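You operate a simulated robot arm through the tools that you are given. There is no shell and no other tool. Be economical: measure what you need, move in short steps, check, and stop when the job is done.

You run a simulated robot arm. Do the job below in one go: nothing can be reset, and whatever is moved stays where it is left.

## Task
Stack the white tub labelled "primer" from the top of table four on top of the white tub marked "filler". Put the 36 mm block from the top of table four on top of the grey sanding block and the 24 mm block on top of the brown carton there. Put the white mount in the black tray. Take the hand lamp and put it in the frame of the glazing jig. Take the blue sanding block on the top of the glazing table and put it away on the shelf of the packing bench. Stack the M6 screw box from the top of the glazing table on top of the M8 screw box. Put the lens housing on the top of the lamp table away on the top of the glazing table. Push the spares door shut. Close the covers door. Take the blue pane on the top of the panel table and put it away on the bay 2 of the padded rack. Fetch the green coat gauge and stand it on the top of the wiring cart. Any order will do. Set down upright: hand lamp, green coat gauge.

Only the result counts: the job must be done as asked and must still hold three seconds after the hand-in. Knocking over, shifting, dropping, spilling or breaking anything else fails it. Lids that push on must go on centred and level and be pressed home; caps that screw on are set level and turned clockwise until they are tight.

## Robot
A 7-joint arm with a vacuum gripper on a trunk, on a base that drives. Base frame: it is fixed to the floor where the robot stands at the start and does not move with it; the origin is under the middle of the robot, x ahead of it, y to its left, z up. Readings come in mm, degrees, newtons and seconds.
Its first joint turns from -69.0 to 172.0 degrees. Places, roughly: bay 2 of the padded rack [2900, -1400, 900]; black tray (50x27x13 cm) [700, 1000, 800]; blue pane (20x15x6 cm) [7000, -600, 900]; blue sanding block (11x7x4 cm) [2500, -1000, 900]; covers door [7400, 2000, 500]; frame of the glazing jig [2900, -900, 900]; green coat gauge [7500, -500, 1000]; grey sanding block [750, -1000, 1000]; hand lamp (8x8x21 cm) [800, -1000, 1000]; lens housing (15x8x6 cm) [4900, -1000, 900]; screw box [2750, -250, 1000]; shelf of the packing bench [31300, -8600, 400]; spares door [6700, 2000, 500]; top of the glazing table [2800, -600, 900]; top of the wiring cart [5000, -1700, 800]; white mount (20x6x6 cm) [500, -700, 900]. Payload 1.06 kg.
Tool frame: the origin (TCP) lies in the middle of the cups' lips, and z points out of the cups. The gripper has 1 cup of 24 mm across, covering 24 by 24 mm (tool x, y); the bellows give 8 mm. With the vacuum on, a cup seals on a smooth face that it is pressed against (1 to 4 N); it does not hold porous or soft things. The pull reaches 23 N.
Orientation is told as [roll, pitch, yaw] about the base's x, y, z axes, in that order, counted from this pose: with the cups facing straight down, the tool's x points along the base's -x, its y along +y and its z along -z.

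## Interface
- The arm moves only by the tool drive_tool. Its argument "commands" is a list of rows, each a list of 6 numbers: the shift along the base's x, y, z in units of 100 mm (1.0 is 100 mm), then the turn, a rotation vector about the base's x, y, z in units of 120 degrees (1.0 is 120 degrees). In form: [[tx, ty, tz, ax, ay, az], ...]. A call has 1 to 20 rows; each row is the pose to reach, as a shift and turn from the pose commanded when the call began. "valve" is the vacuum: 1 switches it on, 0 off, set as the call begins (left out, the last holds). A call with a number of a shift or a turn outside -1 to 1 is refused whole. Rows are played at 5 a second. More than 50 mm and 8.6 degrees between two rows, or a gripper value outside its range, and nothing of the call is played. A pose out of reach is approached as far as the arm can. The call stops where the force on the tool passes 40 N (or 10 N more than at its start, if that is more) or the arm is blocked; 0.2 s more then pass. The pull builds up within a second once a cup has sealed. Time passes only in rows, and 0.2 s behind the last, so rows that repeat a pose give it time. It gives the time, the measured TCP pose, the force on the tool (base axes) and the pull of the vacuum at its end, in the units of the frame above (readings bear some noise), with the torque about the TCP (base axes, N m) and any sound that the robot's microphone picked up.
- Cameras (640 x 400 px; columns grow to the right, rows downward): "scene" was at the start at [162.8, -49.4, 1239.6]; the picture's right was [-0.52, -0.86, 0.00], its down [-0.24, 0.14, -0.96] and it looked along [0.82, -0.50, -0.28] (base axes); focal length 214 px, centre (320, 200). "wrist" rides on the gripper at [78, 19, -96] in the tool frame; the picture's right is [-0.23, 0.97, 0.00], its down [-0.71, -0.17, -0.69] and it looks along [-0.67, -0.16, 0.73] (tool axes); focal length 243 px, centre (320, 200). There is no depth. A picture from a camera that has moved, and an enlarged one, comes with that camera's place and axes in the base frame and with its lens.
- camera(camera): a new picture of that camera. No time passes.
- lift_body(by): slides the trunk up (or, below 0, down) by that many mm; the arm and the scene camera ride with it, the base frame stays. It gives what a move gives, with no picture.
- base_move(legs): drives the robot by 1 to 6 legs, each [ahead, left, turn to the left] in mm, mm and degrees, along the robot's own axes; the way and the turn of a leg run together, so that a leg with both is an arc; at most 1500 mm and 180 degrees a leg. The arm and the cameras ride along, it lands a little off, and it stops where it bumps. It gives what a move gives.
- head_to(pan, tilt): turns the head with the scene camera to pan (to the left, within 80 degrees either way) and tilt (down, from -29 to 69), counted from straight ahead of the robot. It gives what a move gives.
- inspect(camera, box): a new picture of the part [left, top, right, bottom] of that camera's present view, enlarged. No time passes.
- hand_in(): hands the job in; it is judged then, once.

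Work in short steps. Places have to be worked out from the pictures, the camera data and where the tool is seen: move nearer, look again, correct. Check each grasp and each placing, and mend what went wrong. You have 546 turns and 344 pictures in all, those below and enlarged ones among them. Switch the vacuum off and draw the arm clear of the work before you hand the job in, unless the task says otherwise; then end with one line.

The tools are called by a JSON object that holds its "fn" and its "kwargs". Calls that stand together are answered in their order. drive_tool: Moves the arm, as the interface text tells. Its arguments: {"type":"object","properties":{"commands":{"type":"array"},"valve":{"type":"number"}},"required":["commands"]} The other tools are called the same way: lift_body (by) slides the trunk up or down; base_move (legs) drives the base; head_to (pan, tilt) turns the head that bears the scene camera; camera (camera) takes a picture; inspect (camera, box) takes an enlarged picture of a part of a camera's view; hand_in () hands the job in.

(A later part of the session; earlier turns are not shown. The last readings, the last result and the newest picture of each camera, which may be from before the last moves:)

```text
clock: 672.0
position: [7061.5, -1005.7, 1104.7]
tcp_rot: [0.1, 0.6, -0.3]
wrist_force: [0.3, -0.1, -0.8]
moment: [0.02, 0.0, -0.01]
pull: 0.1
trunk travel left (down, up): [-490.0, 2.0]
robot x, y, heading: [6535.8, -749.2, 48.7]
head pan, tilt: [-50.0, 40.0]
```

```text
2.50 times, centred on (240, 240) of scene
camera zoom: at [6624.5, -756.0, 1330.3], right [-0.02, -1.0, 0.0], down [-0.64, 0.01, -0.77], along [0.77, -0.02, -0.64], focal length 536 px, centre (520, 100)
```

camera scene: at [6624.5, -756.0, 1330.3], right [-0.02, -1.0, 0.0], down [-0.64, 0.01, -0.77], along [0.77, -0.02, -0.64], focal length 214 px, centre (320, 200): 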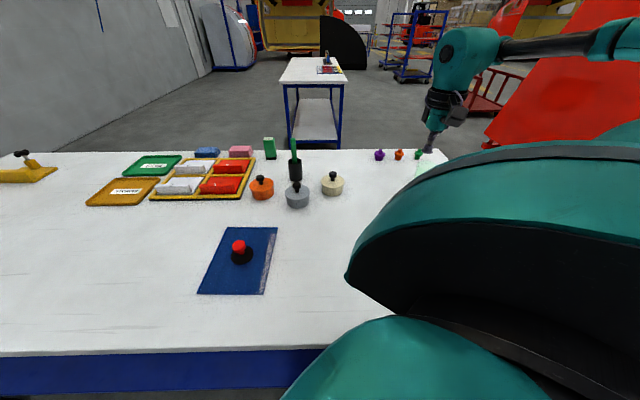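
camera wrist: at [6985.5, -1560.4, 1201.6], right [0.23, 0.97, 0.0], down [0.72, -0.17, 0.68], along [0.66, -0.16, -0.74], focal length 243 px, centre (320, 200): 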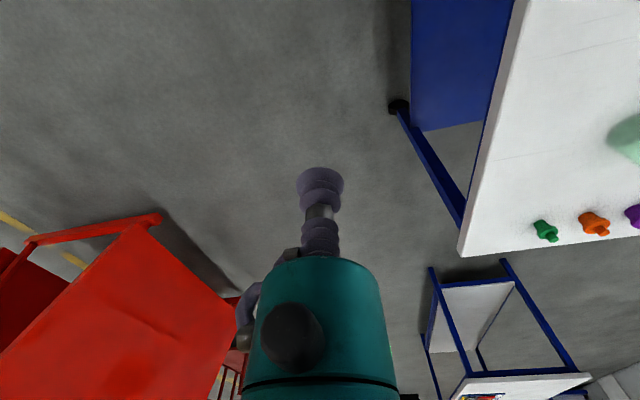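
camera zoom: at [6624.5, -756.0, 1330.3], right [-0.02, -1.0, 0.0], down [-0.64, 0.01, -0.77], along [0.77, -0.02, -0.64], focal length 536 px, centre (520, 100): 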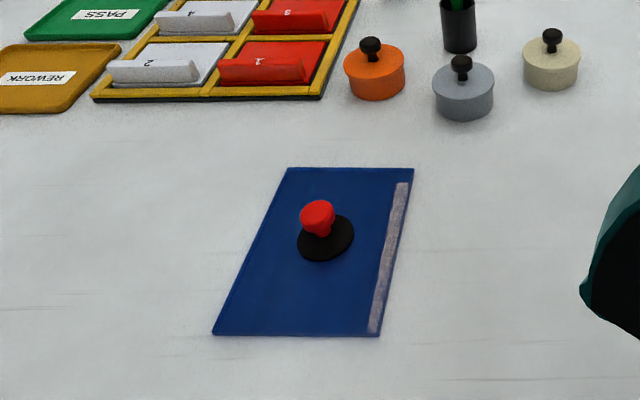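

The red knob on top (≈37 mm) can take the cup: centre ≈[6963,−570], z≈920. Drive back +300 and move the tool above it.

{"fn": "base_move", "kwargs": {"legs": [[226, 197, 0]]}}

{"fn": "drive_tool", "kwargs": {"commands": [[-0.2, 0.4, 0, -0.001, -0.002, 0], [-0.5, 0.7, 0, -0.001, -0.005, 0], [-0.8, 1.0, 0, -0.001, -0.005, 0.002]]}}

{"fn": "camera", "kwargs": {"camera": "wrist"}}

```text
clock: 674.0
position: [7061.3, -707.0, 1103.7]
tcp_rot: [0.1, 0.8, -0.1]
wrist_force: [0.2, -0.4, 0.4]
moment: [-0.01, -0.01, 0.01]
pull: 0.1
trunk travel left (down, up): [-490.0, 2.0]
robot x, y, heading: [6540.4, -459.9, 48.8]
head pan, tilt: [-50.0, 40.0]
```

```text
clock: 674.8
position: [6981.7, -605.2, 1105.6]
tcp_rot: [0.1, 0.0, 0.1]
wrist_force: [0.3, -0.2, -0.4]
moment: [0.01, 0.0, -0.01]
pull: 0.1
trunk travel left (down, up): [-490.0, 2.0]
robot x, y, heading: [6539.8, -456.4, 49.2]
head pan, tilt: [-50.0, 40.0]
```

```text
190 pictures are left
camera wrist: at [6903.4, -587.8, 1201.0], right [0.23, 0.97, 0.0], down [0.71, -0.17, 0.69], along [0.67, -0.16, -0.73], focal length 243 px, centre (320, 200)
```

wrist: 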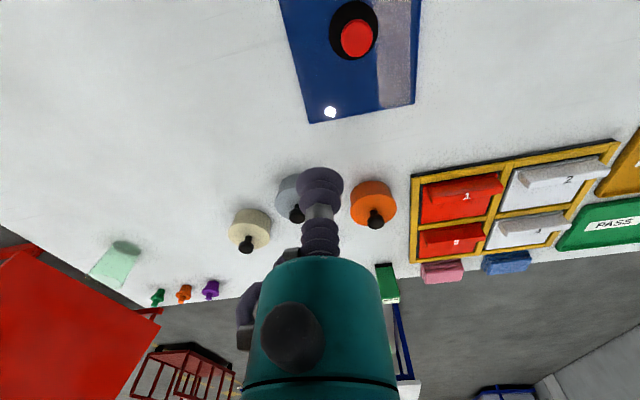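

Knob ≈[6958,−566]. Move over and descend to z≈970.

{"fn": "drive_tool", "kwargs": {"commands": [[-0.12, 0.2, -0.1, 0, 0, 0], [-0.24, 0.39, -0.4, 0, 0, 0], [-0.24, 0.39, -0.8, 0, 0, 0], [-0.24, 0.39, -1.0, 0, 0, 0]]}}

{"fn": "drive_tool", "kwargs": {"commands": [[0, 0, -0.2, 0, 0, 0], [0, 0, -0.4, 0, 0, 0]]}}

{"fn": "inspect", "kwargs": {"camera": "wrist", "box": [200, 60, 440, 220]}}

```text
clock: 675.8
position: [6957.0, -568.1, 1004.5]
tcp_rot: [-0.1, 0.0, 0.3]
wrist_force: [-0.1, -0.2, -0.3]
moment: [-0.05, -0.01, 0.0]
pull: 0.0
trunk travel left (down, up): [-490.0, 2.0]
robot x, y, heading: [6539.2, -453.7, 48.8]
head pan, tilt: [-50.0, 40.0]
```

```text
clock: 676.4
position: [6957.9, -567.7, 964.8]
tcp_rot: [0.1, 0.1, 0.0]
wrist_force: [-0.4, 0.7, -0.7]
moment: [-0.01, -0.02, -0.05]
pull: 0.1
trunk travel left (down, up): [-490.0, 2.0]
robot x, y, heading: [6537.8, -455.6, 48.8]
head pan, tilt: [-50.0, 40.0]
```

```text
2.50 times, centred on (320, 140) of wrist
camera zoom: at [6880.3, -548.5, 1060.4], right [0.23, 0.97, 0.0], down [0.71, -0.17, 0.69], along [0.67, -0.16, -0.73], focal length 606 px, centre (320, 350)
```

zoom: 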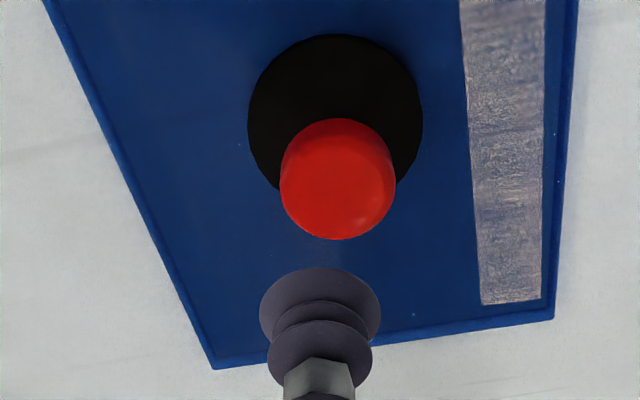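

Knob ~30 mm wide. Shift (−2,+5) and descend carefully.

{"fn": "drive_tool", "kwargs": {"commands": [[-0.02, 0.055, 0, 0, 0, 0], [-0.02, 0.055, -0.25, 0, 0, 0]], "valve": 1}}

{"fn": "inspect", "kwargs": {"camera": "wrist", "box": [240, 120, 400, 220]}}

```text
clock: 677.0
position: [6955.1, -561.5, 938.6]
tcp_rot: [0.2, 0.0, 0.1]
wrist_force: [-0.2, 0.0, -0.2]
moment: [0.02, 0.01, -0.01]
pull: 0.0
trunk travel left (down, up): [-490.0, 2.0]
robot x, y, heading: [6536.4, -461.2, 48.8]
head pan, tilt: [-50.0, 40.0]
```

```text
4.00 times, centred on (320, 170) of wrist
camera zoom: at [6878.3, -543.3, 1035.9], right [0.23, 0.97, 0.0], down [0.71, -0.17, 0.69], along [0.67, -0.16, -0.73], focal length 970 px, centre (320, 320)
```

zoom: 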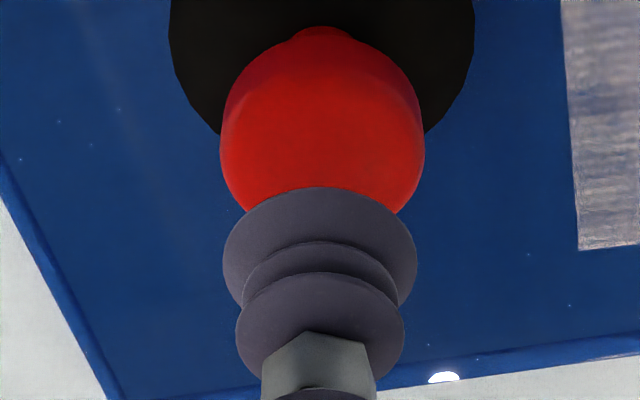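

Col aligned. Go 10 mm lower and re-check.

{"fn": "drive_tool", "kwargs": {"commands": [[0, 0, -0.05, 0, 0, 0], [0, 0, -0.12, 0, 0, 0]]}}

{"fn": "inspect", "kwargs": {"camera": "wrist", "box": [240, 120, 400, 220]}}

```text
clock: 677.6
position: [6956.8, -562.7, 927.7]
tcp_rot: [0.1, 0.1, 0.2]
wrist_force: [0.8, 0.3, -0.8]
moment: [-0.01, 0.03, 0.0]
pull: 0.0
trunk travel left (down, up): [-490.0, 2.0]
robot x, y, heading: [6534.3, -458.1, 48.6]
head pan, tilt: [-50.0, 40.0]
```

```text
4.00 times, centred on (320, 170) of wrist
camera zoom: at [6878.3, -543.4, 1023.9], right [0.23, 0.97, 0.0], down [0.71, -0.17, 0.69], along [0.67, -0.16, -0.73], focal length 970 px, centre (320, 320)
```

zoom: 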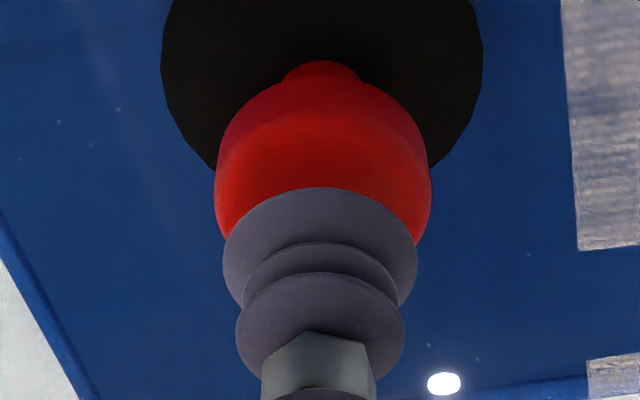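

Continue: 9 mm, then small steps.

{"fn": "drive_tool", "kwargs": {"commands": [[0, 0, -0.05, 0, 0, 0], [0, 0, -0.09, 0, 0, 0]]}}

{"fn": "drive_tool", "kwargs": {"commands": [[0, 0, -0.02, 0, 0, 0], [0, 0, -0.04, 0, 0, 0]]}}

{"fn": "inspect", "kwargs": {"camera": "wrist", "box": [240, 120, 400, 220]}}

```text
clock: 678.2
position: [6956.6, -562.4, 919.0]
tcp_rot: [0.1, 0.0, 0.1]
wrist_force: [1.2, 0.1, 0.0]
moment: [-0.03, 0.0, 0.0]
pull: 0.0
trunk travel left (down, up): [-490.0, 2.0]
robot x, y, heading: [6539.3, -458.3, 49.0]
head pan, tilt: [-50.0, 40.0]
```

```text
clock: 678.8
position: [6956.4, -563.1, 914.6]
tcp_rot: [0.1, 0.0, 0.1]
wrist_force: [-0.4, -0.3, -0.1]
moment: [0.02, 0.0, 0.01]
pull: 23.6
trunk travel left (down, up): [-490.0, 2.0]
robot x, y, heading: [6537.0, -453.8, 48.8]
head pan, tilt: [-50.0, 40.0]
```

```text
4.00 times, centred on (320, 170) of wrist
camera zoom: at [6878.9, -543.3, 1010.0], right [0.23, 0.97, 0.0], down [0.71, -0.17, 0.68], along [0.67, -0.16, -0.73], focal length 970 px, centre (320, 320)
```

zoom: 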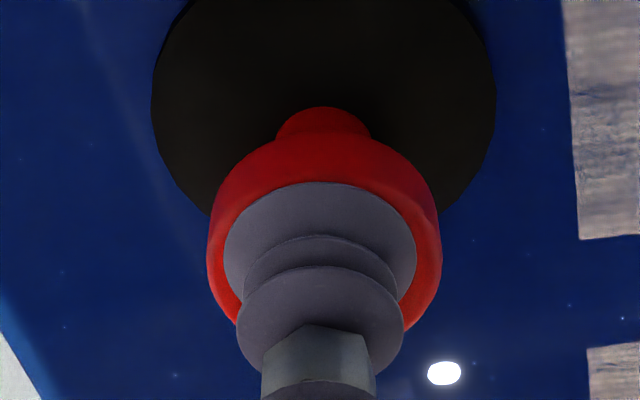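

Sealed on the knob. Lift a little and check.

{"fn": "drive_tool", "kwargs": {"commands": [[0, 0, 0.05, 0, 0, 0], [0, 0, 0.1, 0, 0, 0], [0, 0, 0.2, 0, 0, 0], [0, 0, 0.4, 0, 0, 0]]}}

{"fn": "drive_tool", "kwargs": {"commands": [[0, 0, 0.4, 0, 0, 0], [0, 0, 0.8, 0, 0, 0], [0, 0, 1.0, 0, 0, 0]]}}

{"fn": "camera", "kwargs": {"camera": "scene"}}

```text
clock: 679.8
position: [6956.5, -562.1, 954.6]
tcp_rot: [0.2, 0.0, 0.1]
wrist_force: [0.1, 0.5, -6.3]
moment: [0.0, 0.02, 0.0]
pull: 22.8
trunk travel left (down, up): [-490.0, 2.0]
robot x, y, heading: [6538.9, -457.6, 48.8]
head pan, tilt: [-50.0, 40.0]
```

```text
clock: 680.6
position: [6957.2, -561.7, 1054.1]
tcp_rot: [0.0, 0.0, 0.2]
wrist_force: [0.9, 0.3, -6.0]
moment: [0.02, 0.05, 0.01]
pull: 22.7
trunk travel left (down, up): [-490.0, 2.0]
robot x, y, heading: [6537.4, -453.1, 49.2]
head pan, tilt: [-50.0, 40.0]
```

```text
185 pictures are left
camera scene: at [6625.1, -456.9, 1330.3], right [-0.02, -1.0, 0.0], down [-0.64, 0.01, -0.77], along [0.77, -0.02, -0.64], focal length 214 px, centre (320, 200)
```

scene: 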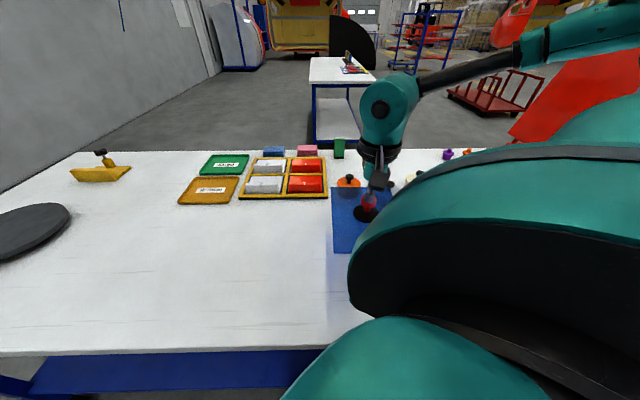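

Pane held (6 N). I back away, drive −y to y≈−2360, turn 180°, and look at the gap between wiring cart and crates.

{"fn": "base_move", "kwargs": {"legs": [[-98, 113, 0], [-717, -623, 0], [-717, -623, 0], [0, 0, 180]]}}

{"fn": "head_to", "kwargs": {"pan": -45, "tilt": 20}}

{"fn": "camera", "kwargs": {"camera": "scene"}}

```text
clock: 698.4
position: [5940.8, -2231.2, 1052.6]
tcp_rot: [0.1, 0.0, 178.3]
wrist_force: [-0.5, 0.3, -6.7]
moment: [0.03, -0.01, 0.01]
pull: 22.6
trunk travel left (down, up): [-490.0, 2.0]
robot x, y, heading: [6358.1, -2348.6, -133.3]
head pan, tilt: [-50.0, 40.0]
```

```text
clock: 699.3
position: [5941.7, -2231.2, 1053.4]
tcp_rot: [0.1, -0.1, 178.3]
wrist_force: [-0.6, 0.3, -5.6]
moment: [0.01, 0.01, 0.01]
pull: 23.1
trunk travel left (down, up): [-490.0, 2.0]
robot x, y, heading: [6357.4, -2353.3, -133.1]
head pan, tilt: [-45.0, 20.0]
```

```text
184 pictures are left
camera scene: at [6260.3, -2357.5, 1361.6], right [-0.03, 1.0, 0.0], down [0.34, 0.01, -0.94], along [-0.94, -0.03, -0.34], focal length 214 px, centre (320, 200)
```

scene: 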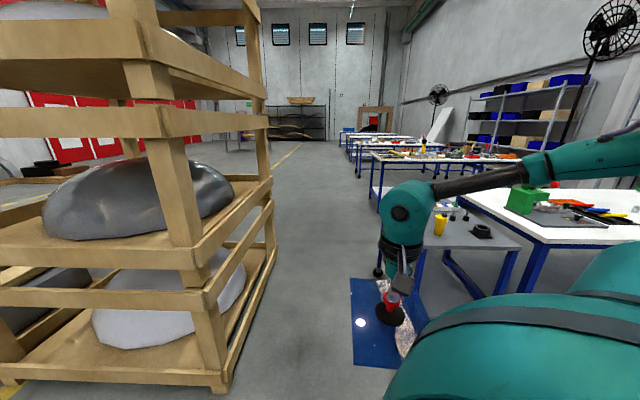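

The gap spans y≈−1850…−2920; I drive through its middle to x≈3850.

{"fn": "base_move", "kwargs": {"legs": [[865, -902, 0], [865, -914, 0]]}}

{"fn": "camera", "kwargs": {"camera": "scene"}}

```text
clock: 711.5
position: [3435.5, -2257.1, 1054.6]
tcp_rot: [0.0, 0.0, 178.0]
wrist_force: [1.0, 0.2, -7.1]
moment: [-0.04, -0.02, 0.03]
pull: 22.5
trunk travel left (down, up): [-490.0, 2.0]
robot x, y, heading: [3847.8, -2378.9, -133.3]
head pan, tilt: [-45.0, 20.0]
```

```text
183 pictures are left
camera scene: at [3753.7, -2384.1, 1361.7], right [-0.03, 1.0, 0.0], down [0.34, 0.01, -0.94], along [-0.94, -0.03, -0.34], focal length 214 px, centre (320, 200)
```

scene: 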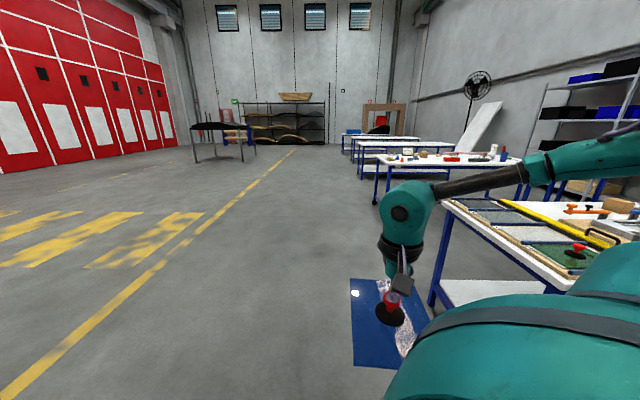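

Through. Now to the glazing table's far side by the rack.

{"fn": "base_move", "kwargs": {"legs": [[-446, -956, 2]]}}

{"fn": "head_to", "kwargs": {"pan": -45, "tilt": 40}}

{"fn": "camera", "kwargs": {"camera": "scene"}}

{"fn": "camera", "kwargs": {"camera": "wrist"}}

```text
clock: 716.9
position: [3031.7, -1306.1, 1053.2]
tcp_rot: [0.1, 0.0, -179.6]
wrist_force: [-0.6, -0.7, -5.7]
moment: [-0.01, -0.03, -0.01]
pull: 22.7
trunk travel left (down, up): [-490.0, 2.0]
robot x, y, heading: [3452.9, -1411.0, -130.7]
head pan, tilt: [-45.0, 20.0]
```

```text
clock: 717.7
position: [3031.0, -1305.6, 1054.3]
tcp_rot: [0.0, 0.0, -179.7]
wrist_force: [0.3, -1.3, -7.3]
moment: [0.0, -0.04, -0.02]
pull: 22.5
trunk travel left (down, up): [-490.0, 2.0]
robot x, y, heading: [3451.7, -1412.4, -131.0]
head pan, tilt: [-45.0, 40.0]
```

```text
182 pictures are left
camera scene: at [3363.8, -1420.0, 1330.4], right [-0.07, 1.0, 0.0], down [0.64, 0.04, -0.77], along [-0.76, -0.05, -0.64], focal length 214 px, centre (320, 200)
```

scene: 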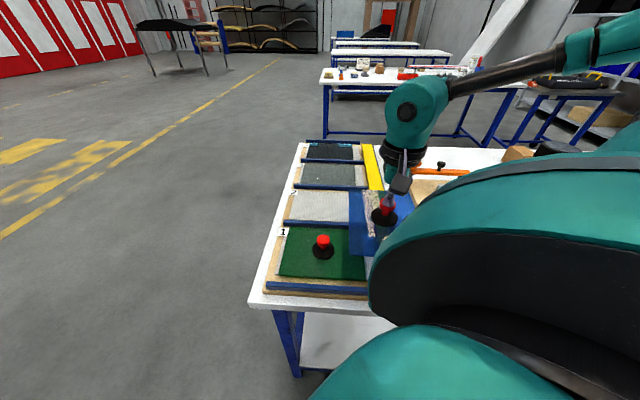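

```text
181 pictures are left
camera wrist: at [3111.5, -1324.2, 1149.8], right [-0.23, -0.97, 0.0], down [-0.71, 0.17, 0.68], along [-0.67, 0.16, -0.73], focal length 243 px, centre (320, 200)
```

wrist: 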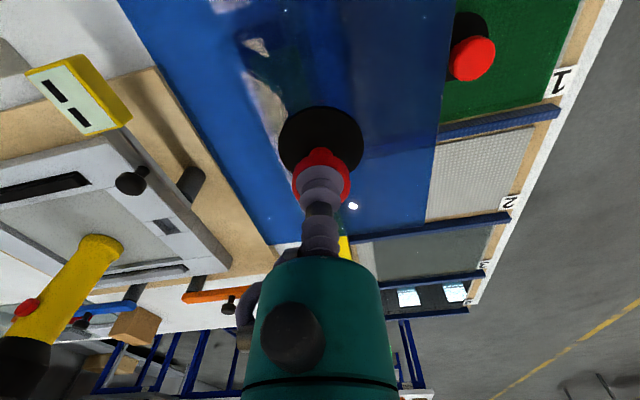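

Bay 2 (light grey pad) is empty, next to bay 1 with the green pane. I zoom.

{"fn": "inspect", "kwargs": {"camera": "scene", "box": [240, 120, 420, 310]}}

```text
2.11 times, centred on (330, 215) of scene
camera zoom: at [3363.8, -1420.0, 1330.4], right [-0.07, 1.0, 0.0], down [0.64, 0.04, -0.77], along [-0.76, -0.05, -0.64], focal length 452 px, centre (299, 168)
```

zoom: 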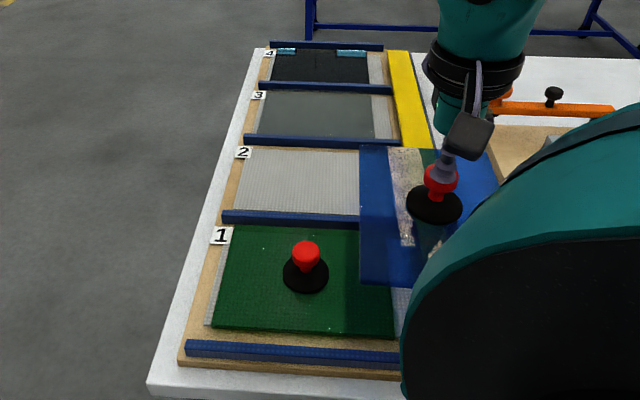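

Bay 2 centre ≈[2866,−1430], long axis along y, so the pane must be turned 90°. I move over it and rotate −90°.

{"fn": "drive_tool", "kwargs": {"commands": [[-0.3, -0.2, 0, 0, 0, 0], [-0.6, -0.4, 0, 0, 0, 0], [-0.9, -0.6, 0, 0, 0, 0]]}}

{"fn": "drive_tool", "kwargs": {"commands": [[-0.2, -0.2, 0, 0, 0, -0.07], [-0.4, -0.4, 0, 0, 0, -0.14], [-0.74, -0.64, 0, 0, 0, -0.2], [-0.74, -0.64, 0, 0, 0, -0.27], [-0.74, -0.64, 0, 0, 0, -0.34], [-0.74, -0.64, 0, 0, 0, -0.41], [-0.74, -0.64, 0, 0, 0, -0.48], [-0.74, -0.64, 0, 0, 0, -0.55], [-0.74, -0.64, 0, 0, 0, -0.62], [-0.74, -0.64, 0, 0, 0, -0.69], [-0.74, -0.64, 0, 0, 0, -0.7475]]}}

{"fn": "camera", "kwargs": {"camera": "wrist"}}

{"fn": "inspect", "kwargs": {"camera": "scene", "box": [240, 120, 420, 310]}}

```text
clock: 718.5
position: [2942.0, -1366.1, 1052.9]
tcp_rot: [-0.1, 0.3, -179.8]
wrist_force: [-1.4, 0.8, -6.8]
moment: [0.01, -0.04, 0.0]
pull: 22.4
trunk travel left (down, up): [-490.0, 2.0]
robot x, y, heading: [3450.3, -1411.9, -131.0]
head pan, tilt: [-45.0, 40.0]
```

```text
clock: 720.9
position: [2868.5, -1429.0, 1053.8]
tcp_rot: [0.0, 0.0, 90.5]
wrist_force: [0.8, -0.6, -6.7]
moment: [0.01, 0.01, 0.02]
pull: 22.6
trunk travel left (down, up): [-490.0, 2.0]
robot x, y, heading: [3450.6, -1410.6, -131.1]
head pan, tilt: [-45.0, 40.0]
```

```text
179 pictures are left
camera wrist: at [2850.9, -1508.5, 1149.7], right [-0.97, 0.23, 0.0], down [0.17, 0.71, 0.69], along [0.16, 0.67, -0.73], focal length 243 px, centre (320, 200)
```

wrist: 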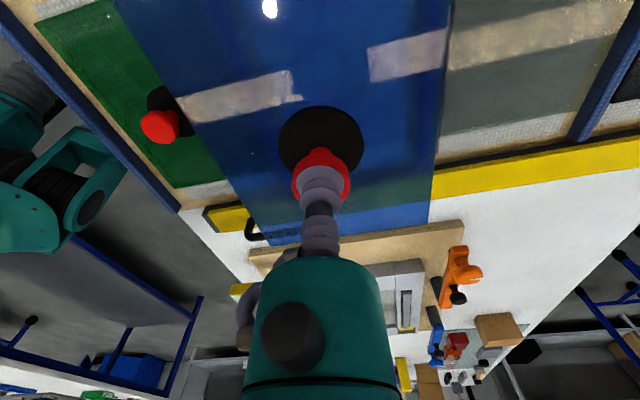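

```text
2.11 times, centred on (330, 215) of scene
camera zoom: at [3363.7, -1420.2, 1330.3], right [-0.07, 1.0, 0.0], down [0.64, 0.04, -0.77], along [-0.76, -0.05, -0.64], focal length 452 px, centre (299, 168)
```

zoom: 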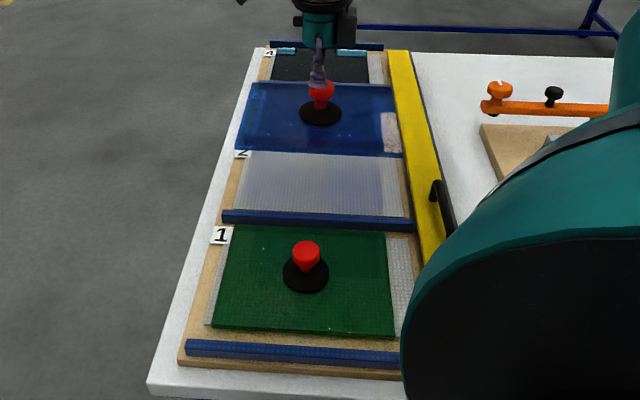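

The pane is now oriented correctly. I zoom to measure bay 2's separators precisely.

{"fn": "inspect", "kwargs": {"camera": "scene", "box": [270, 170, 390, 250]}}

```text
5.00 times, centred on (330, 210) of scene
camera zoom: at [3363.7, -1420.2, 1330.3], right [-0.07, 1.0, 0.0], down [0.64, 0.04, -0.77], along [-0.76, -0.05, -0.64], focal length 1072 px, centre (270, 150)
```

zoom: 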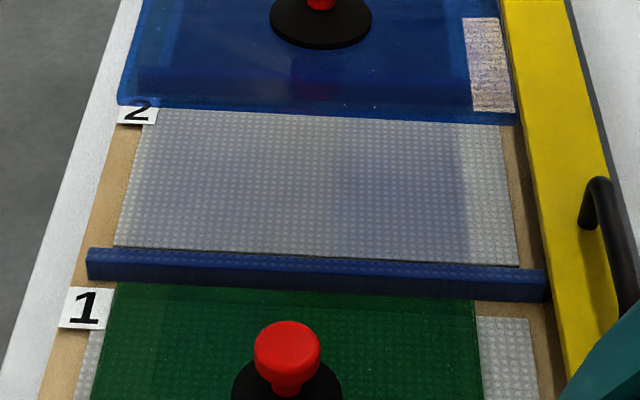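

Sep 1|2's back face is at x≈2940. I slide the pane aside (+y 100) to measure sep 2|3.

{"fn": "drive_tool", "kwargs": {"commands": [[0, 0.4, 0, 0, 0, 0], [0, 0.8, 0, 0, 0, 0], [0, 1.0, 0, 0, 0, 0]]}}

{"fn": "inspect", "kwargs": {"camera": "scene", "box": [270, 160, 390, 240]}}

```text
clock: 721.7
position: [2868.3, -1330.4, 1053.2]
tcp_rot: [0.1, 0.0, 90.6]
wrist_force: [-0.2, 0.0, -6.3]
moment: [-0.02, 0.0, -0.02]
pull: 23.1
trunk travel left (down, up): [-490.0, 2.0]
robot x, y, heading: [3452.6, -1411.2, -131.0]
head pan, tilt: [-45.0, 40.0]
```

```text
5.00 times, centred on (330, 200) of scene
camera zoom: at [3363.8, -1419.7, 1330.3], right [-0.07, 1.0, 0.0], down [0.64, 0.04, -0.77], along [-0.76, -0.05, -0.64], focal length 1072 px, centre (270, 200)
```

zoom: 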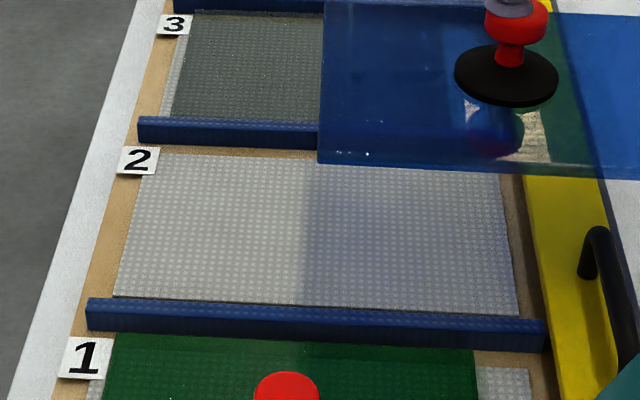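

Bay 2 clear span x≈2775–2941 (centre 2858). Pane needs +1.5° yaw. I move to (2858,−1425) and lower to ~20 mm above the separators.

{"fn": "drive_tool", "kwargs": {"commands": [[-0.05, -0.4, 0, 0, 0, 0.006], [-0.1, -0.8, 0, 0, 0, 0.0125], [-0.103, -0.95, 0, 0, 0, 0.0125], [-0.103, -0.95, -0.4, 0, 0, 0.0125], [-0.103, -0.95, -0.75, 0, 0, 0.0125]]}}

{"fn": "inspect", "kwargs": {"camera": "scene", "box": [270, 160, 390, 240]}}

{"fn": "camera", "kwargs": {"camera": "wrist"}}

```text
clock: 722.9
position: [2857.2, -1426.1, 977.8]
tcp_rot: [0.0, 0.1, 92.1]
wrist_force: [0.7, 0.8, -5.8]
moment: [0.0, -0.03, -0.02]
pull: 23.1
trunk travel left (down, up): [-490.0, 2.0]
robot x, y, heading: [3453.8, -1412.3, -130.8]
head pan, tilt: [-45.0, 40.0]
```

```text
5.00 times, centred on (330, 200) of scene
camera zoom: at [3363.4, -1420.2, 1330.2], right [-0.07, 1.0, 0.0], down [0.64, 0.04, -0.77], along [-0.76, -0.05, -0.64], focal length 1072 px, centre (270, 200)
```

zoom: 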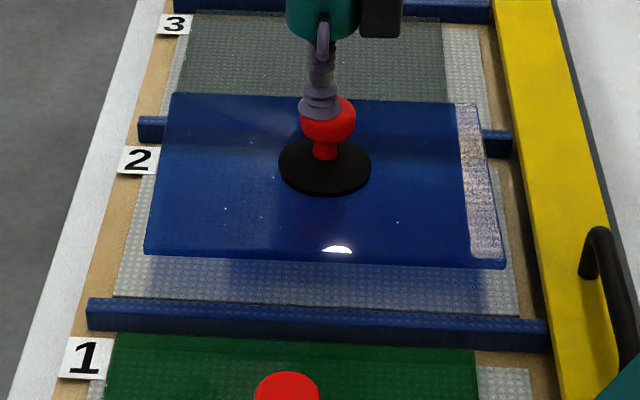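

```text
174 pictures are left
camera wrist: at [2842.5, -1504.8, 1073.6], right [-0.98, 0.2, 0.0], down [0.15, 0.71, 0.69], along [0.14, 0.67, -0.73], focal length 243 px, centre (320, 200)
```

wrist: 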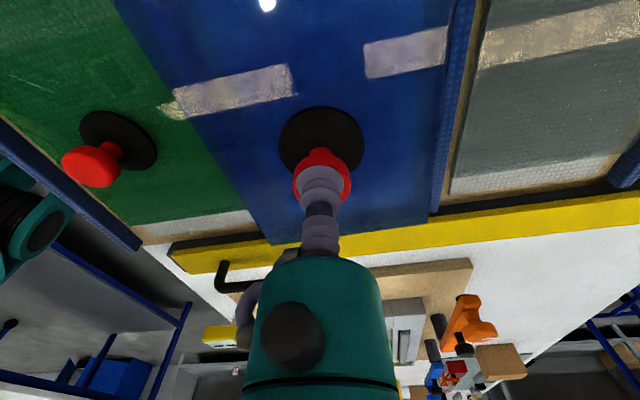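

Alignment looks right (≈7 mm margin each side). Lower in steps.

{"fn": "drive_tool", "kwargs": {"commands": [[0, 0, -0.1, 0, 0, 0], [0, 0, -0.2, 0, 0, 0], [0, 0, -0.28, 0, 0, 0]]}}

{"fn": "drive_tool", "kwargs": {"commands": [[0, 0, -0.03, 0, 0, 0], [0, 0, -0.06, 0, 0, 0]]}}

{"fn": "inspect", "kwargs": {"camera": "scene", "box": [270, 160, 390, 240]}}

```text
clock: 723.7
position: [2858.4, -1425.4, 951.2]
tcp_rot: [0.1, 0.0, 92.2]
wrist_force: [-0.1, -0.5, -7.1]
moment: [-0.04, -0.01, -0.02]
pull: 22.6
trunk travel left (down, up): [-490.0, 2.0]
robot x, y, heading: [3455.0, -1409.3, -131.3]
head pan, tilt: [-45.0, 40.0]
```

```text
clock: 724.3
position: [2858.4, -1424.3, 945.1]
tcp_rot: [0.0, 0.0, 92.1]
wrist_force: [0.3, -0.1, -6.2]
moment: [-0.02, 0.01, -0.03]
pull: 23.0
trunk travel left (down, up): [-490.0, 2.0]
robot x, y, heading: [3450.8, -1411.4, -131.1]
head pan, tilt: [-45.0, 40.0]
```

```text
5.00 times, centred on (330, 200) of scene
camera zoom: at [3363.7, -1420.1, 1330.3], right [-0.07, 1.0, 0.0], down [0.64, 0.04, -0.77], along [-0.76, -0.05, -0.64], focal length 1072 px, centre (270, 200)
```

zoom: 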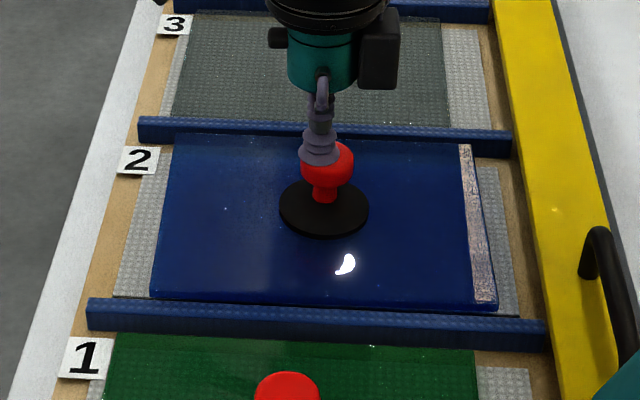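

Nicely between separators. Lower to contact.

{"fn": "drive_tool", "kwargs": {"commands": [[0, 0, -0.03, 0, 0, 0], [0, 0, -0.06, 0, 0, 0]]}}

{"fn": "drive_tool", "kwargs": {"commands": [[0, 0, -0.02, 0, 0, 0], [0, 0, -0.05, 0, 0, 0]]}}

{"fn": "inspect", "kwargs": {"camera": "scene", "box": [270, 160, 390, 240]}}

```text
clock: 724.9
position: [2857.4, -1424.8, 938.9]
tcp_rot: [0.0, 0.0, 92.1]
wrist_force: [-1.2, -0.6, -5.4]
moment: [-0.03, -0.01, -0.09]
pull: 22.5
trunk travel left (down, up): [-490.0, 2.0]
robot x, y, heading: [3449.9, -1411.5, -130.8]
head pan, tilt: [-45.0, 40.0]
```

```text
clock: 725.5
position: [2859.0, -1425.3, 933.6]
tcp_rot: [-0.1, 0.0, 92.0]
wrist_force: [-0.3, -0.4, -5.9]
moment: [0.03, 0.0, -0.02]
pull: 23.6
trunk travel left (down, up): [-490.0, 2.0]
robot x, y, heading: [3450.4, -1409.7, -130.9]
head pan, tilt: [-45.0, 40.0]
```

```text
5.00 times, centred on (330, 200) of scene
camera zoom: at [3363.7, -1420.2, 1330.3], right [-0.07, 1.0, 0.0], down [0.64, 0.04, -0.77], along [-0.76, -0.05, -0.64], focal length 1072 px, centre (270, 200)
```

zoom: 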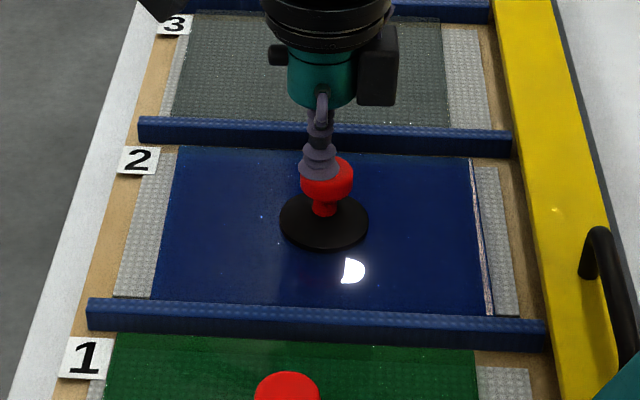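

Continue down until contact.

{"fn": "drive_tool", "kwargs": {"commands": [[0, 0, -0.02, 0, 0, 0], [0, 0, -0.04, 0, 0, 0]]}}

{"fn": "drive_tool", "kwargs": {"commands": [[0, 0, -0.02, 0, 0, 0], [0, 0, -0.04, 0, 0, 0]]}}

```text
clock: 726.1
position: [2858.8, -1424.9, 932.8]
tcp_rot: [0.2, 0.0, 92.2]
wrist_force: [-1.3, 2.0, 6.2]
moment: [0.11, -0.06, 0.1]
pull: 23.2
trunk travel left (down, up): [-490.0, 2.0]
robot x, y, heading: [3452.6, -1408.8, -130.9]
head pan, tilt: [-45.0, 40.0]
```

```text
clock: 726.7
position: [2858.0, -1425.4, 927.9]
tcp_rot: [0.3, 0.2, 92.1]
wrist_force: [-5.2, 1.6, 18.6]
moment: [0.12, -0.12, 0.15]
pull: 23.3
trunk travel left (down, up): [-490.0, 2.0]
robot x, y, heading: [3449.9, -1408.0, -131.1]
head pan, tilt: [-45.0, 40.0]
```

Seated. Release and rise.

{"fn": "drive_tool", "kwargs": {"commands": [[0, 0, 0.03, 0, 0, 0], [0, 0, 0.03, 0, 0, 0], [0, 0, 0.03, 0, 0, 0], [0, 0, 0.03, 0, 0, 0], [0, 0, 0.03, 0, 0, 0], [0, 0, 0.1, 0, 0, 0], [0, 0, 0.5, 0, 0, 0], [0, 0, 1.0, 0, 0, 0]], "valve": 0}}

{"fn": "inspect", "kwargs": {"camera": "scene", "box": [270, 160, 390, 240]}}

```text
clock: 728.5
position: [2858.9, -1423.2, 1026.7]
tcp_rot: [0.1, -0.1, 92.1]
wrist_force: [0.1, -0.5, -0.9]
moment: [-0.01, 0.03, 0.01]
pull: 0.1
trunk travel left (down, up): [-490.0, 2.0]
robot x, y, heading: [3451.9, -1413.2, -131.0]
head pan, tilt: [-45.0, 40.0]
```

```text
5.00 times, centred on (330, 200) of scene
camera zoom: at [3364.8, -1420.0, 1330.4], right [-0.07, 1.0, 0.0], down [0.64, 0.04, -0.77], along [-0.76, -0.05, -0.64], focal length 1072 px, centre (270, 200)
```

zoom: 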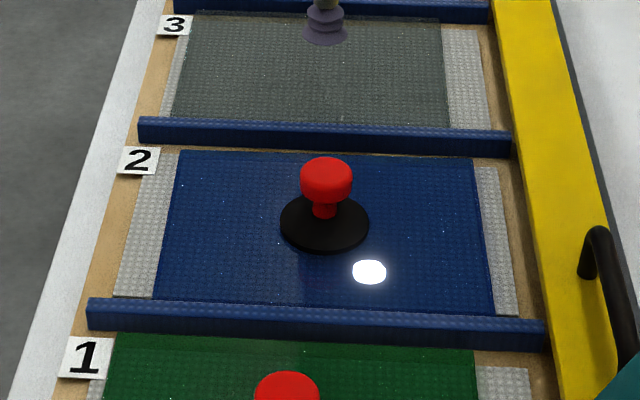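

Pane is in bay 2. Next: lens housing. I raise/retract the tool, turn the yaw back, move to the aisle centre and turn 180° to face the lamp table.

{"fn": "drive_tool", "kwargs": {"commands": [[0.2, 0, 0.3, 0, 0, 0.07], [0.5, 0, 0.5, 0, 0, 0.14], [0.8, 0, 0.8, 0, 0, 0.21], [1.0, 0, 0.9, 0, 0, 0.28], [1.0, 0, 0.9, 0, 0, 0.35], [1.0, 0, 0.9, 0, 0, 0.42], [1.0, 0, 0.9, 0, 0, 0.49], [1.0, 0, 0.9, 0, 0, 0.56], [1.0, 0, 0.9, 0, 0, 0.63], [1.0, 0, 0.9, 0, 0, 0.69], [1.0, 0, 0.9, 0, 0, 0.733]]}}

{"fn": "base_move", "kwargs": {"legs": [[-551, 24, 0], [0, 0, 180]]}}

{"fn": "head_to", "kwargs": {"pan": -45, "tilt": 30}}

{"fn": "camera", "kwargs": {"camera": "scene"}}

```text
clock: 730.9
position: [2958.4, -1424.1, 1116.7]
tcp_rot: [0.1, 0.0, -179.9]
wrist_force: [-0.4, -0.5, 0.2]
moment: [0.01, 0.01, 0.03]
pull: 0.1
trunk travel left (down, up): [-490.0, 2.0]
robot x, y, heading: [3452.5, -1409.5, -131.2]
head pan, tilt: [-45.0, 40.0]
```

```text
clock: 741.5
position: [4328.4, -994.2, 1116.4]
tcp_rot: [0.0, 0.0, -0.3]
wrist_force: [0.8, 0.1, 0.1]
moment: [0.01, -0.01, 0.0]
pull: 0.0
trunk travel left (down, up): [-490.0, 2.0]
robot x, y, heading: [3836.9, -1002.7, 48.5]
head pan, tilt: [-45.0, 40.0]
```

```text
clock: 742.2
position: [4329.5, -994.3, 1117.2]
tcp_rot: [0.1, 0.0, -0.3]
wrist_force: [0.4, 0.3, -0.7]
moment: [0.0, 0.0, -0.03]
pull: 0.0
trunk travel left (down, up): [-490.0, 2.0]
robot x, y, heading: [3835.1, -1008.7, 48.6]
head pan, tilt: [-45.0, 30.0]
```

```text
170 pictures are left
camera scene: at [3927.4, -998.4, 1345.6], right [0.06, -1.0, 0.0], down [-0.5, -0.03, -0.87], along [0.86, 0.05, -0.5], focal length 214 px, centre (320, 200)
```

scene: 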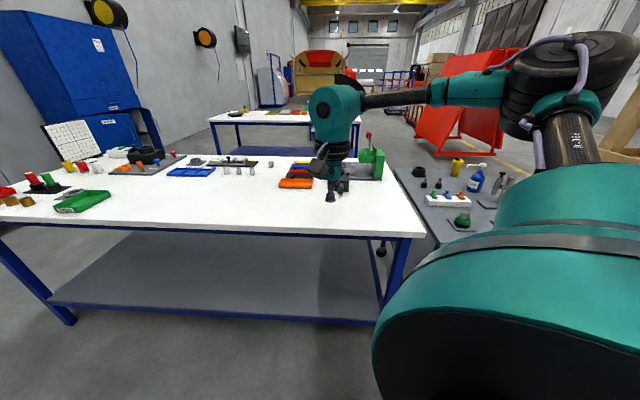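

{"fn": "inspect", "kwargs": {"camera": "scene", "box": [250, 120, 400, 220]}}

{"fn": "inspect", "kwargs": {"camera": "scene", "box": [0, 120, 290, 230]}}

{"fn": "inspect", "kwargs": {"camera": "scene", "box": [390, 140, 520, 250]}}

```text
4.00 times, centred on (325, 170) of scene
camera zoom: at [3927.4, -998.4, 1345.6], right [0.06, -1.0, 0.0], down [-0.5, -0.03, -0.87], along [0.86, 0.05, -0.5], focal length 858 px, centre (300, 320)
```

zoom: 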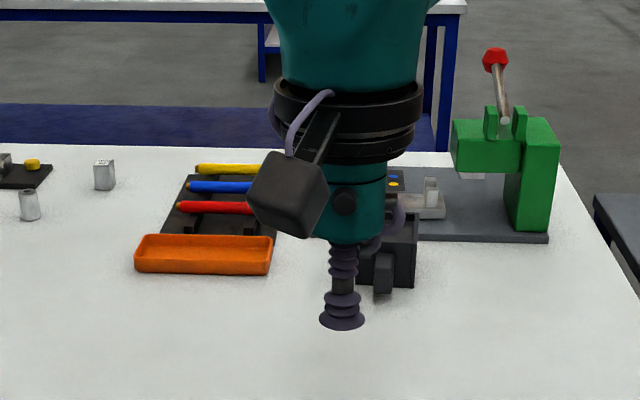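

```text
2.21 times, centred on (145, 175) of scene
camera zoom: at [3927.4, -998.4, 1345.6], right [0.06, -1.0, 0.0], down [-0.5, -0.03, -0.87], along [0.86, 0.05, -0.5], focal length 473 px, centre (706, 255)
```

zoom: 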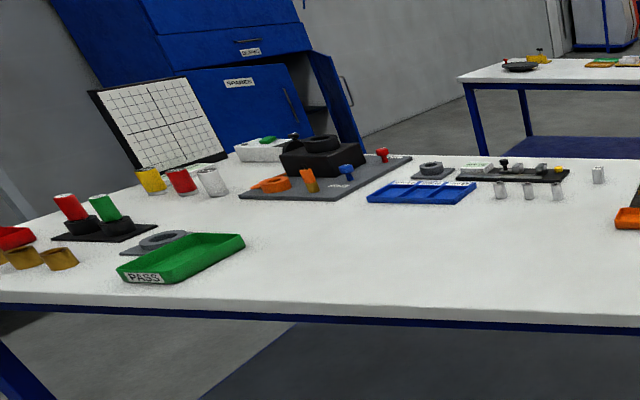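

```text
3.64 times, centred on (455, 195) of scene
camera zoom: at [3927.4, -998.4, 1345.6], right [0.06, -1.0, 0.0], down [-0.5, -0.03, -0.87], along [0.86, 0.05, -0.5], focal length 780 px, centre (-171, 218)
```

zoom: 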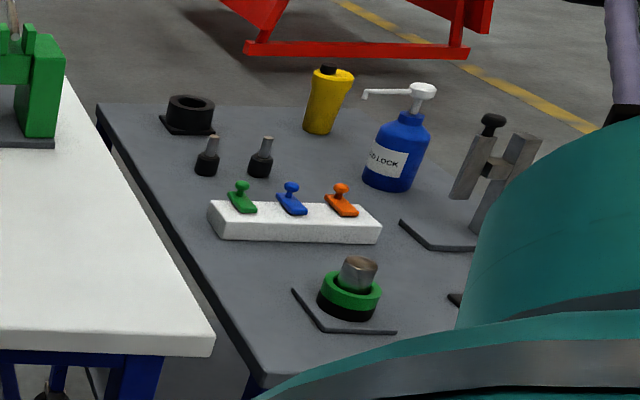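

A black object behind the tool near [4850,−1050] is likely the lens housing. I drive closer, keeping the tool high.

{"fn": "base_move", "kwargs": {"legs": [[230, -310, 0]]}}

{"fn": "camera", "kwargs": {"camera": "wrist"}}

{"fn": "camera", "kwargs": {"camera": "scene"}}

```text
clock: 744.6
position: [4715.2, -1027.6, 1115.7]
tcp_rot: [0.0, 0.0, -0.2]
wrist_force: [0.0, 0.4, -0.6]
moment: [-0.02, 0.06, 0.01]
pull: 0.0
trunk travel left (down, up): [-490.0, 2.0]
robot x, y, heading: [4223.4, -1042.2, 48.4]
head pan, tilt: [-45.0, 30.0]
```

```text
166 pictures are left
camera wrist: at [4637.6, -1009.3, 1211.9], right [0.24, 0.97, 0.0], down [0.71, -0.17, 0.69], along [0.67, -0.16, -0.73], focal length 243 px, centre (320, 200)
```

wrist: 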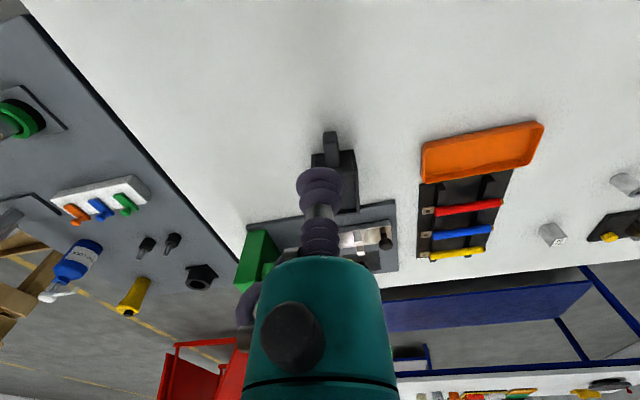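

```text
165 pictures are left
camera scene: at [4314.1, -1033.1, 1345.6], right [0.07, -1.0, 0.0], down [-0.5, -0.03, -0.87], along [0.86, 0.06, -0.5], focal length 214 px, centre (320, 200)
```

scene: 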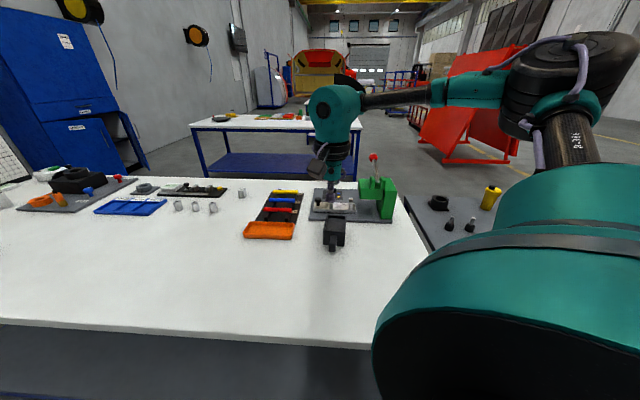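

{"fn": "inspect", "kwargs": {"camera": "scene", "box": [290, 160, 410, 270]}}

{"fn": "inspect", "kwargs": {"camera": "wrist", "box": [230, 110, 430, 270]}}

```text
3.64 times, centred on (350, 215) of scene
camera zoom: at [4314.1, -1033.1, 1345.6], right [0.07, -1.0, 0.0], down [-0.5, -0.03, -0.87], along [0.86, 0.06, -0.5], focal length 780 px, centre (211, 146)
```

zoom: 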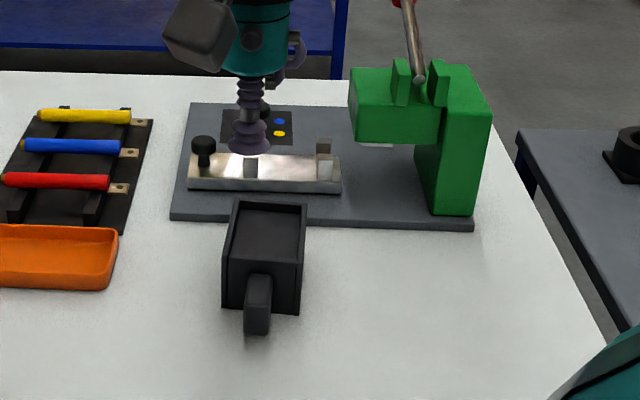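

```text
2.50 times, centred on (330, 190) of wrist
camera zoom: at [4637.6, -1009.3, 1211.9], right [0.24, 0.97, 0.0], down [0.71, -0.17, 0.69], along [0.67, -0.16, -0.73], focal length 606 px, centre (295, 225)
```

zoom: 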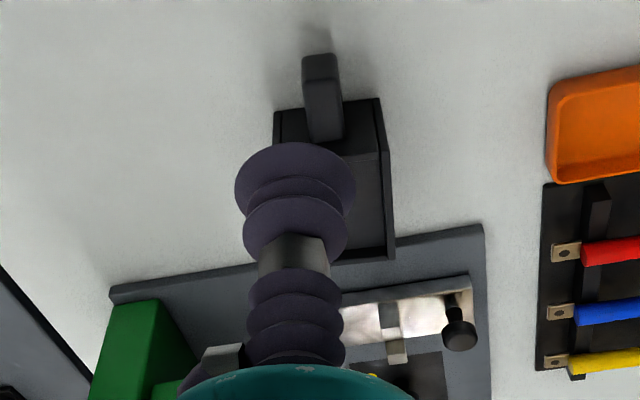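

The lens housing is a black box with a shallow recess, tab toward −x; centre ≈[4880,−1041]. Approach 90 mm and move above.

{"fn": "base_move", "kwargs": {"legs": [[60, -67, 0]]}}

{"fn": "drive_tool", "kwargs": {"commands": [[0.35, -0.06, -0.1, 0, 0, 0], [0.72, -0.12, -0.2, 0, 0, 0], [0.72, -0.12, -0.6, 0, 0, 0], [0.72, -0.12, -1.0, 0, 0, 0]]}}

{"fn": "camera", "kwargs": {"camera": "wrist"}}

{"fn": "inspect", "kwargs": {"camera": "scene", "box": [290, 150, 430, 270]}}

```text
clock: 745.7
position: [4805.1, -1027.7, 1116.3]
tcp_rot: [0.0, 0.0, -0.3]
wrist_force: [0.2, -0.5, -0.2]
moment: [0.02, 0.02, -0.04]
pull: 0.1
trunk travel left (down, up): [-490.0, 2.0]
robot x, y, heading: [4311.8, -1039.8, 48.8]
head pan, tilt: [-45.0, 30.0]
```

```text
clock: 746.7
position: [4875.9, -1039.4, 1016.9]
tcp_rot: [0.0, -0.1, -0.1]
wrist_force: [-0.5, -0.3, 0.2]
moment: [0.01, 0.0, 0.01]
pull: 0.1
trunk travel left (down, up): [-490.0, 2.0]
robot x, y, heading: [4308.6, -1043.3, 48.4]
head pan, tilt: [-45.0, 30.0]
```

```text
162 pictures are left
camera wrist: at [4798.8, -1021.0, 1112.6], right [0.24, 0.97, 0.0], down [0.71, -0.17, 0.69], along [0.67, -0.16, -0.73], focal length 243 px, centre (320, 200)
```

wrist: 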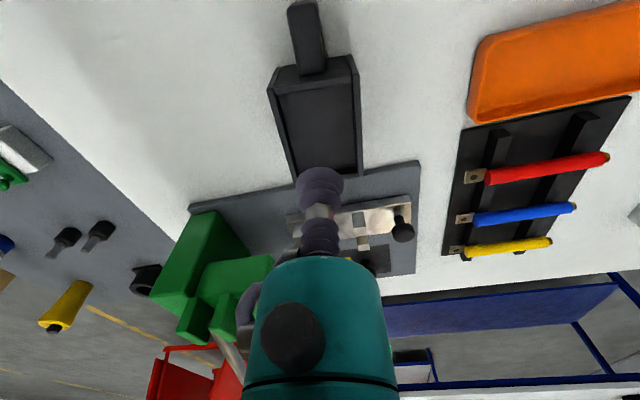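

```text
3.33 times, centred on (360, 210) of scene
camera zoom: at [4403.4, -1031.8, 1345.6], right [0.07, -1.0, 0.0], down [-0.5, -0.03, -0.87], along [0.86, 0.06, -0.5], focal length 715 px, centre (187, 167)
```

zoom: 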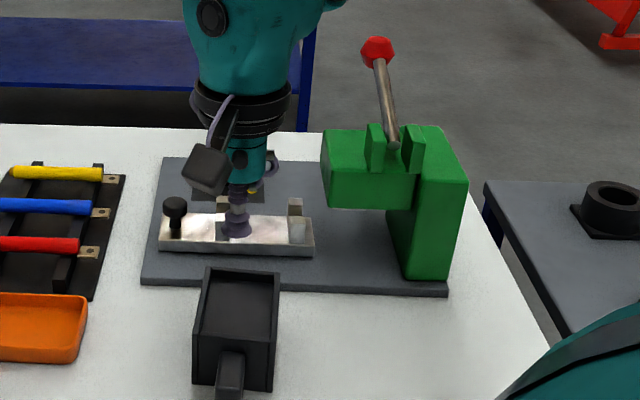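

Recess centre is ≈[4903,−1042]. Shift +27 and descend.

{"fn": "drive_tool", "kwargs": {"commands": [[0.27, -0.02, -0.1, 0, 0, 0], [0.27, -0.02, -0.5, 0, 0, 0], [0.27, -0.02, -0.7, 0, 0, 0]]}}

{"fn": "inspect", "kwargs": {"camera": "wrist", "box": [200, 60, 440, 220]}}

```text
clock: 747.5
position: [4903.1, -1041.5, 946.2]
tcp_rot: [0.1, -0.1, -0.2]
wrist_force: [0.8, 0.8, -0.6]
moment: [0.0, -0.01, 0.0]
pull: 0.1
trunk travel left (down, up): [-490.0, 2.0]
robot x, y, heading: [4307.4, -1042.8, 49.0]
head pan, tilt: [-45.0, 30.0]
```

```text
2.50 times, centred on (320, 140) of wrist
camera zoom: at [4825.2, -1022.7, 1042.5], right [0.24, 0.97, 0.0], down [0.71, -0.17, 0.69], along [0.67, -0.16, -0.73], focal length 606 px, centre (320, 350)
```

zoom: 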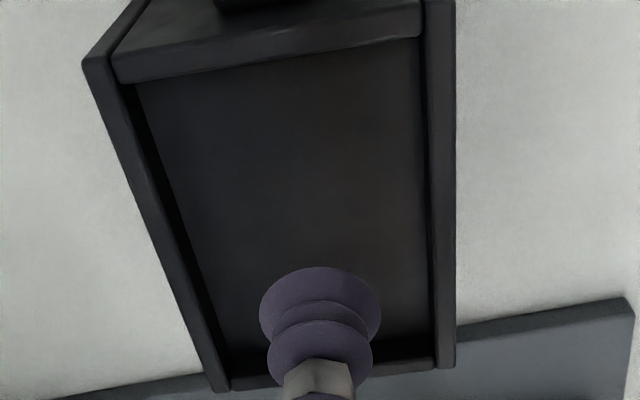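

Shift (+6,−3) and descend with vacuum in small steps.

{"fn": "drive_tool", "kwargs": {"commands": [[0.06, -0.03, -0.1, 0, 0, 0], [0.06, -0.03, -0.26, 0, 0, 0]], "valve": 1}}

{"fn": "inspect", "kwargs": {"camera": "wrist", "box": [200, 60, 440, 220]}}

{"fn": "drive_tool", "kwargs": {"commands": [[0, 0, -0.03, 0, 0, 0], [0, 0, -0.06, 0, 0, 0]]}}

```text
clock: 748.1
position: [4910.1, -1045.0, 920.3]
tcp_rot: [0.1, -0.1, -0.2]
wrist_force: [-0.3, -0.6, -0.2]
moment: [-0.01, 0.01, 0.01]
pull: 0.1
trunk travel left (down, up): [-490.0, 2.0]
robot x, y, heading: [4311.2, -1037.1, 48.6]
head pan, tilt: [-45.0, 30.0]
```

```text
2.50 times, centred on (320, 140) of wrist
camera zoom: at [4832.1, -1025.7, 1016.3], right [0.24, 0.97, 0.0], down [0.71, -0.17, 0.69], along [0.67, -0.16, -0.73], focal length 606 px, centre (320, 350)
```

zoom: 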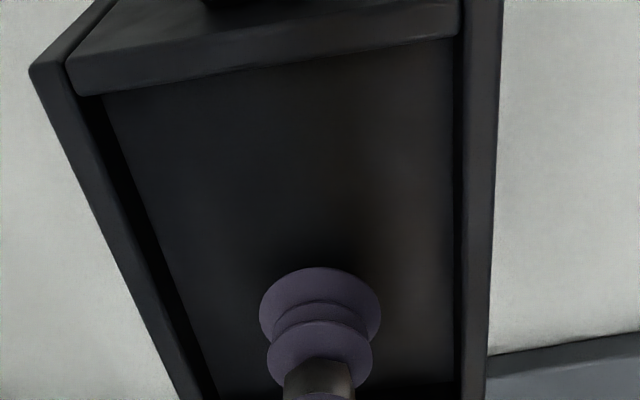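

```text
clock: 748.7
position: [4909.3, -1044.3, 914.9]
tcp_rot: [0.1, 0.0, -0.2]
wrist_force: [0.4, -0.6, 0.6]
moment: [0.02, 0.03, 0.02]
pull: 0.1
trunk travel left (down, up): [-490.0, 2.0]
robot x, y, heading: [4311.6, -1037.7, 48.8]
head pan, tilt: [-45.0, 30.0]
```

{"fn": "drive_tool", "kwargs": {"commands": [[0, 0, -0.03, 0, 0, 0], [0, 0, -0.06, 0, 0, 0]]}}

{"fn": "drive_tool", "kwargs": {"commands": [[0, 0, -0.02, 0, 0, 0], [0, 0, -0.05, 0, 0, 0]]}}

```text
clock: 749.3
position: [4909.5, -1044.6, 910.2]
tcp_rot: [0.2, -0.3, -0.2]
wrist_force: [2.1, -5.1, 11.8]
moment: [-0.04, 0.05, 0.05]
pull: 23.2
trunk travel left (down, up): [-490.0, 2.0]
robot x, y, heading: [4309.4, -1040.3, 48.8]
head pan, tilt: [-45.0, 30.0]
```

```text
clock: 749.9
position: [4910.6, -1045.2, 904.2]
tcp_rot: [0.2, -0.2, -0.2]
wrist_force: [5.8, -5.2, 18.7]
moment: [0.03, 0.08, 0.0]
pull: 23.2
trunk travel left (down, up): [-490.0, 2.0]
robot x, y, heading: [4309.9, -1037.5, 48.6]
head pan, tilt: [-45.0, 30.0]
```

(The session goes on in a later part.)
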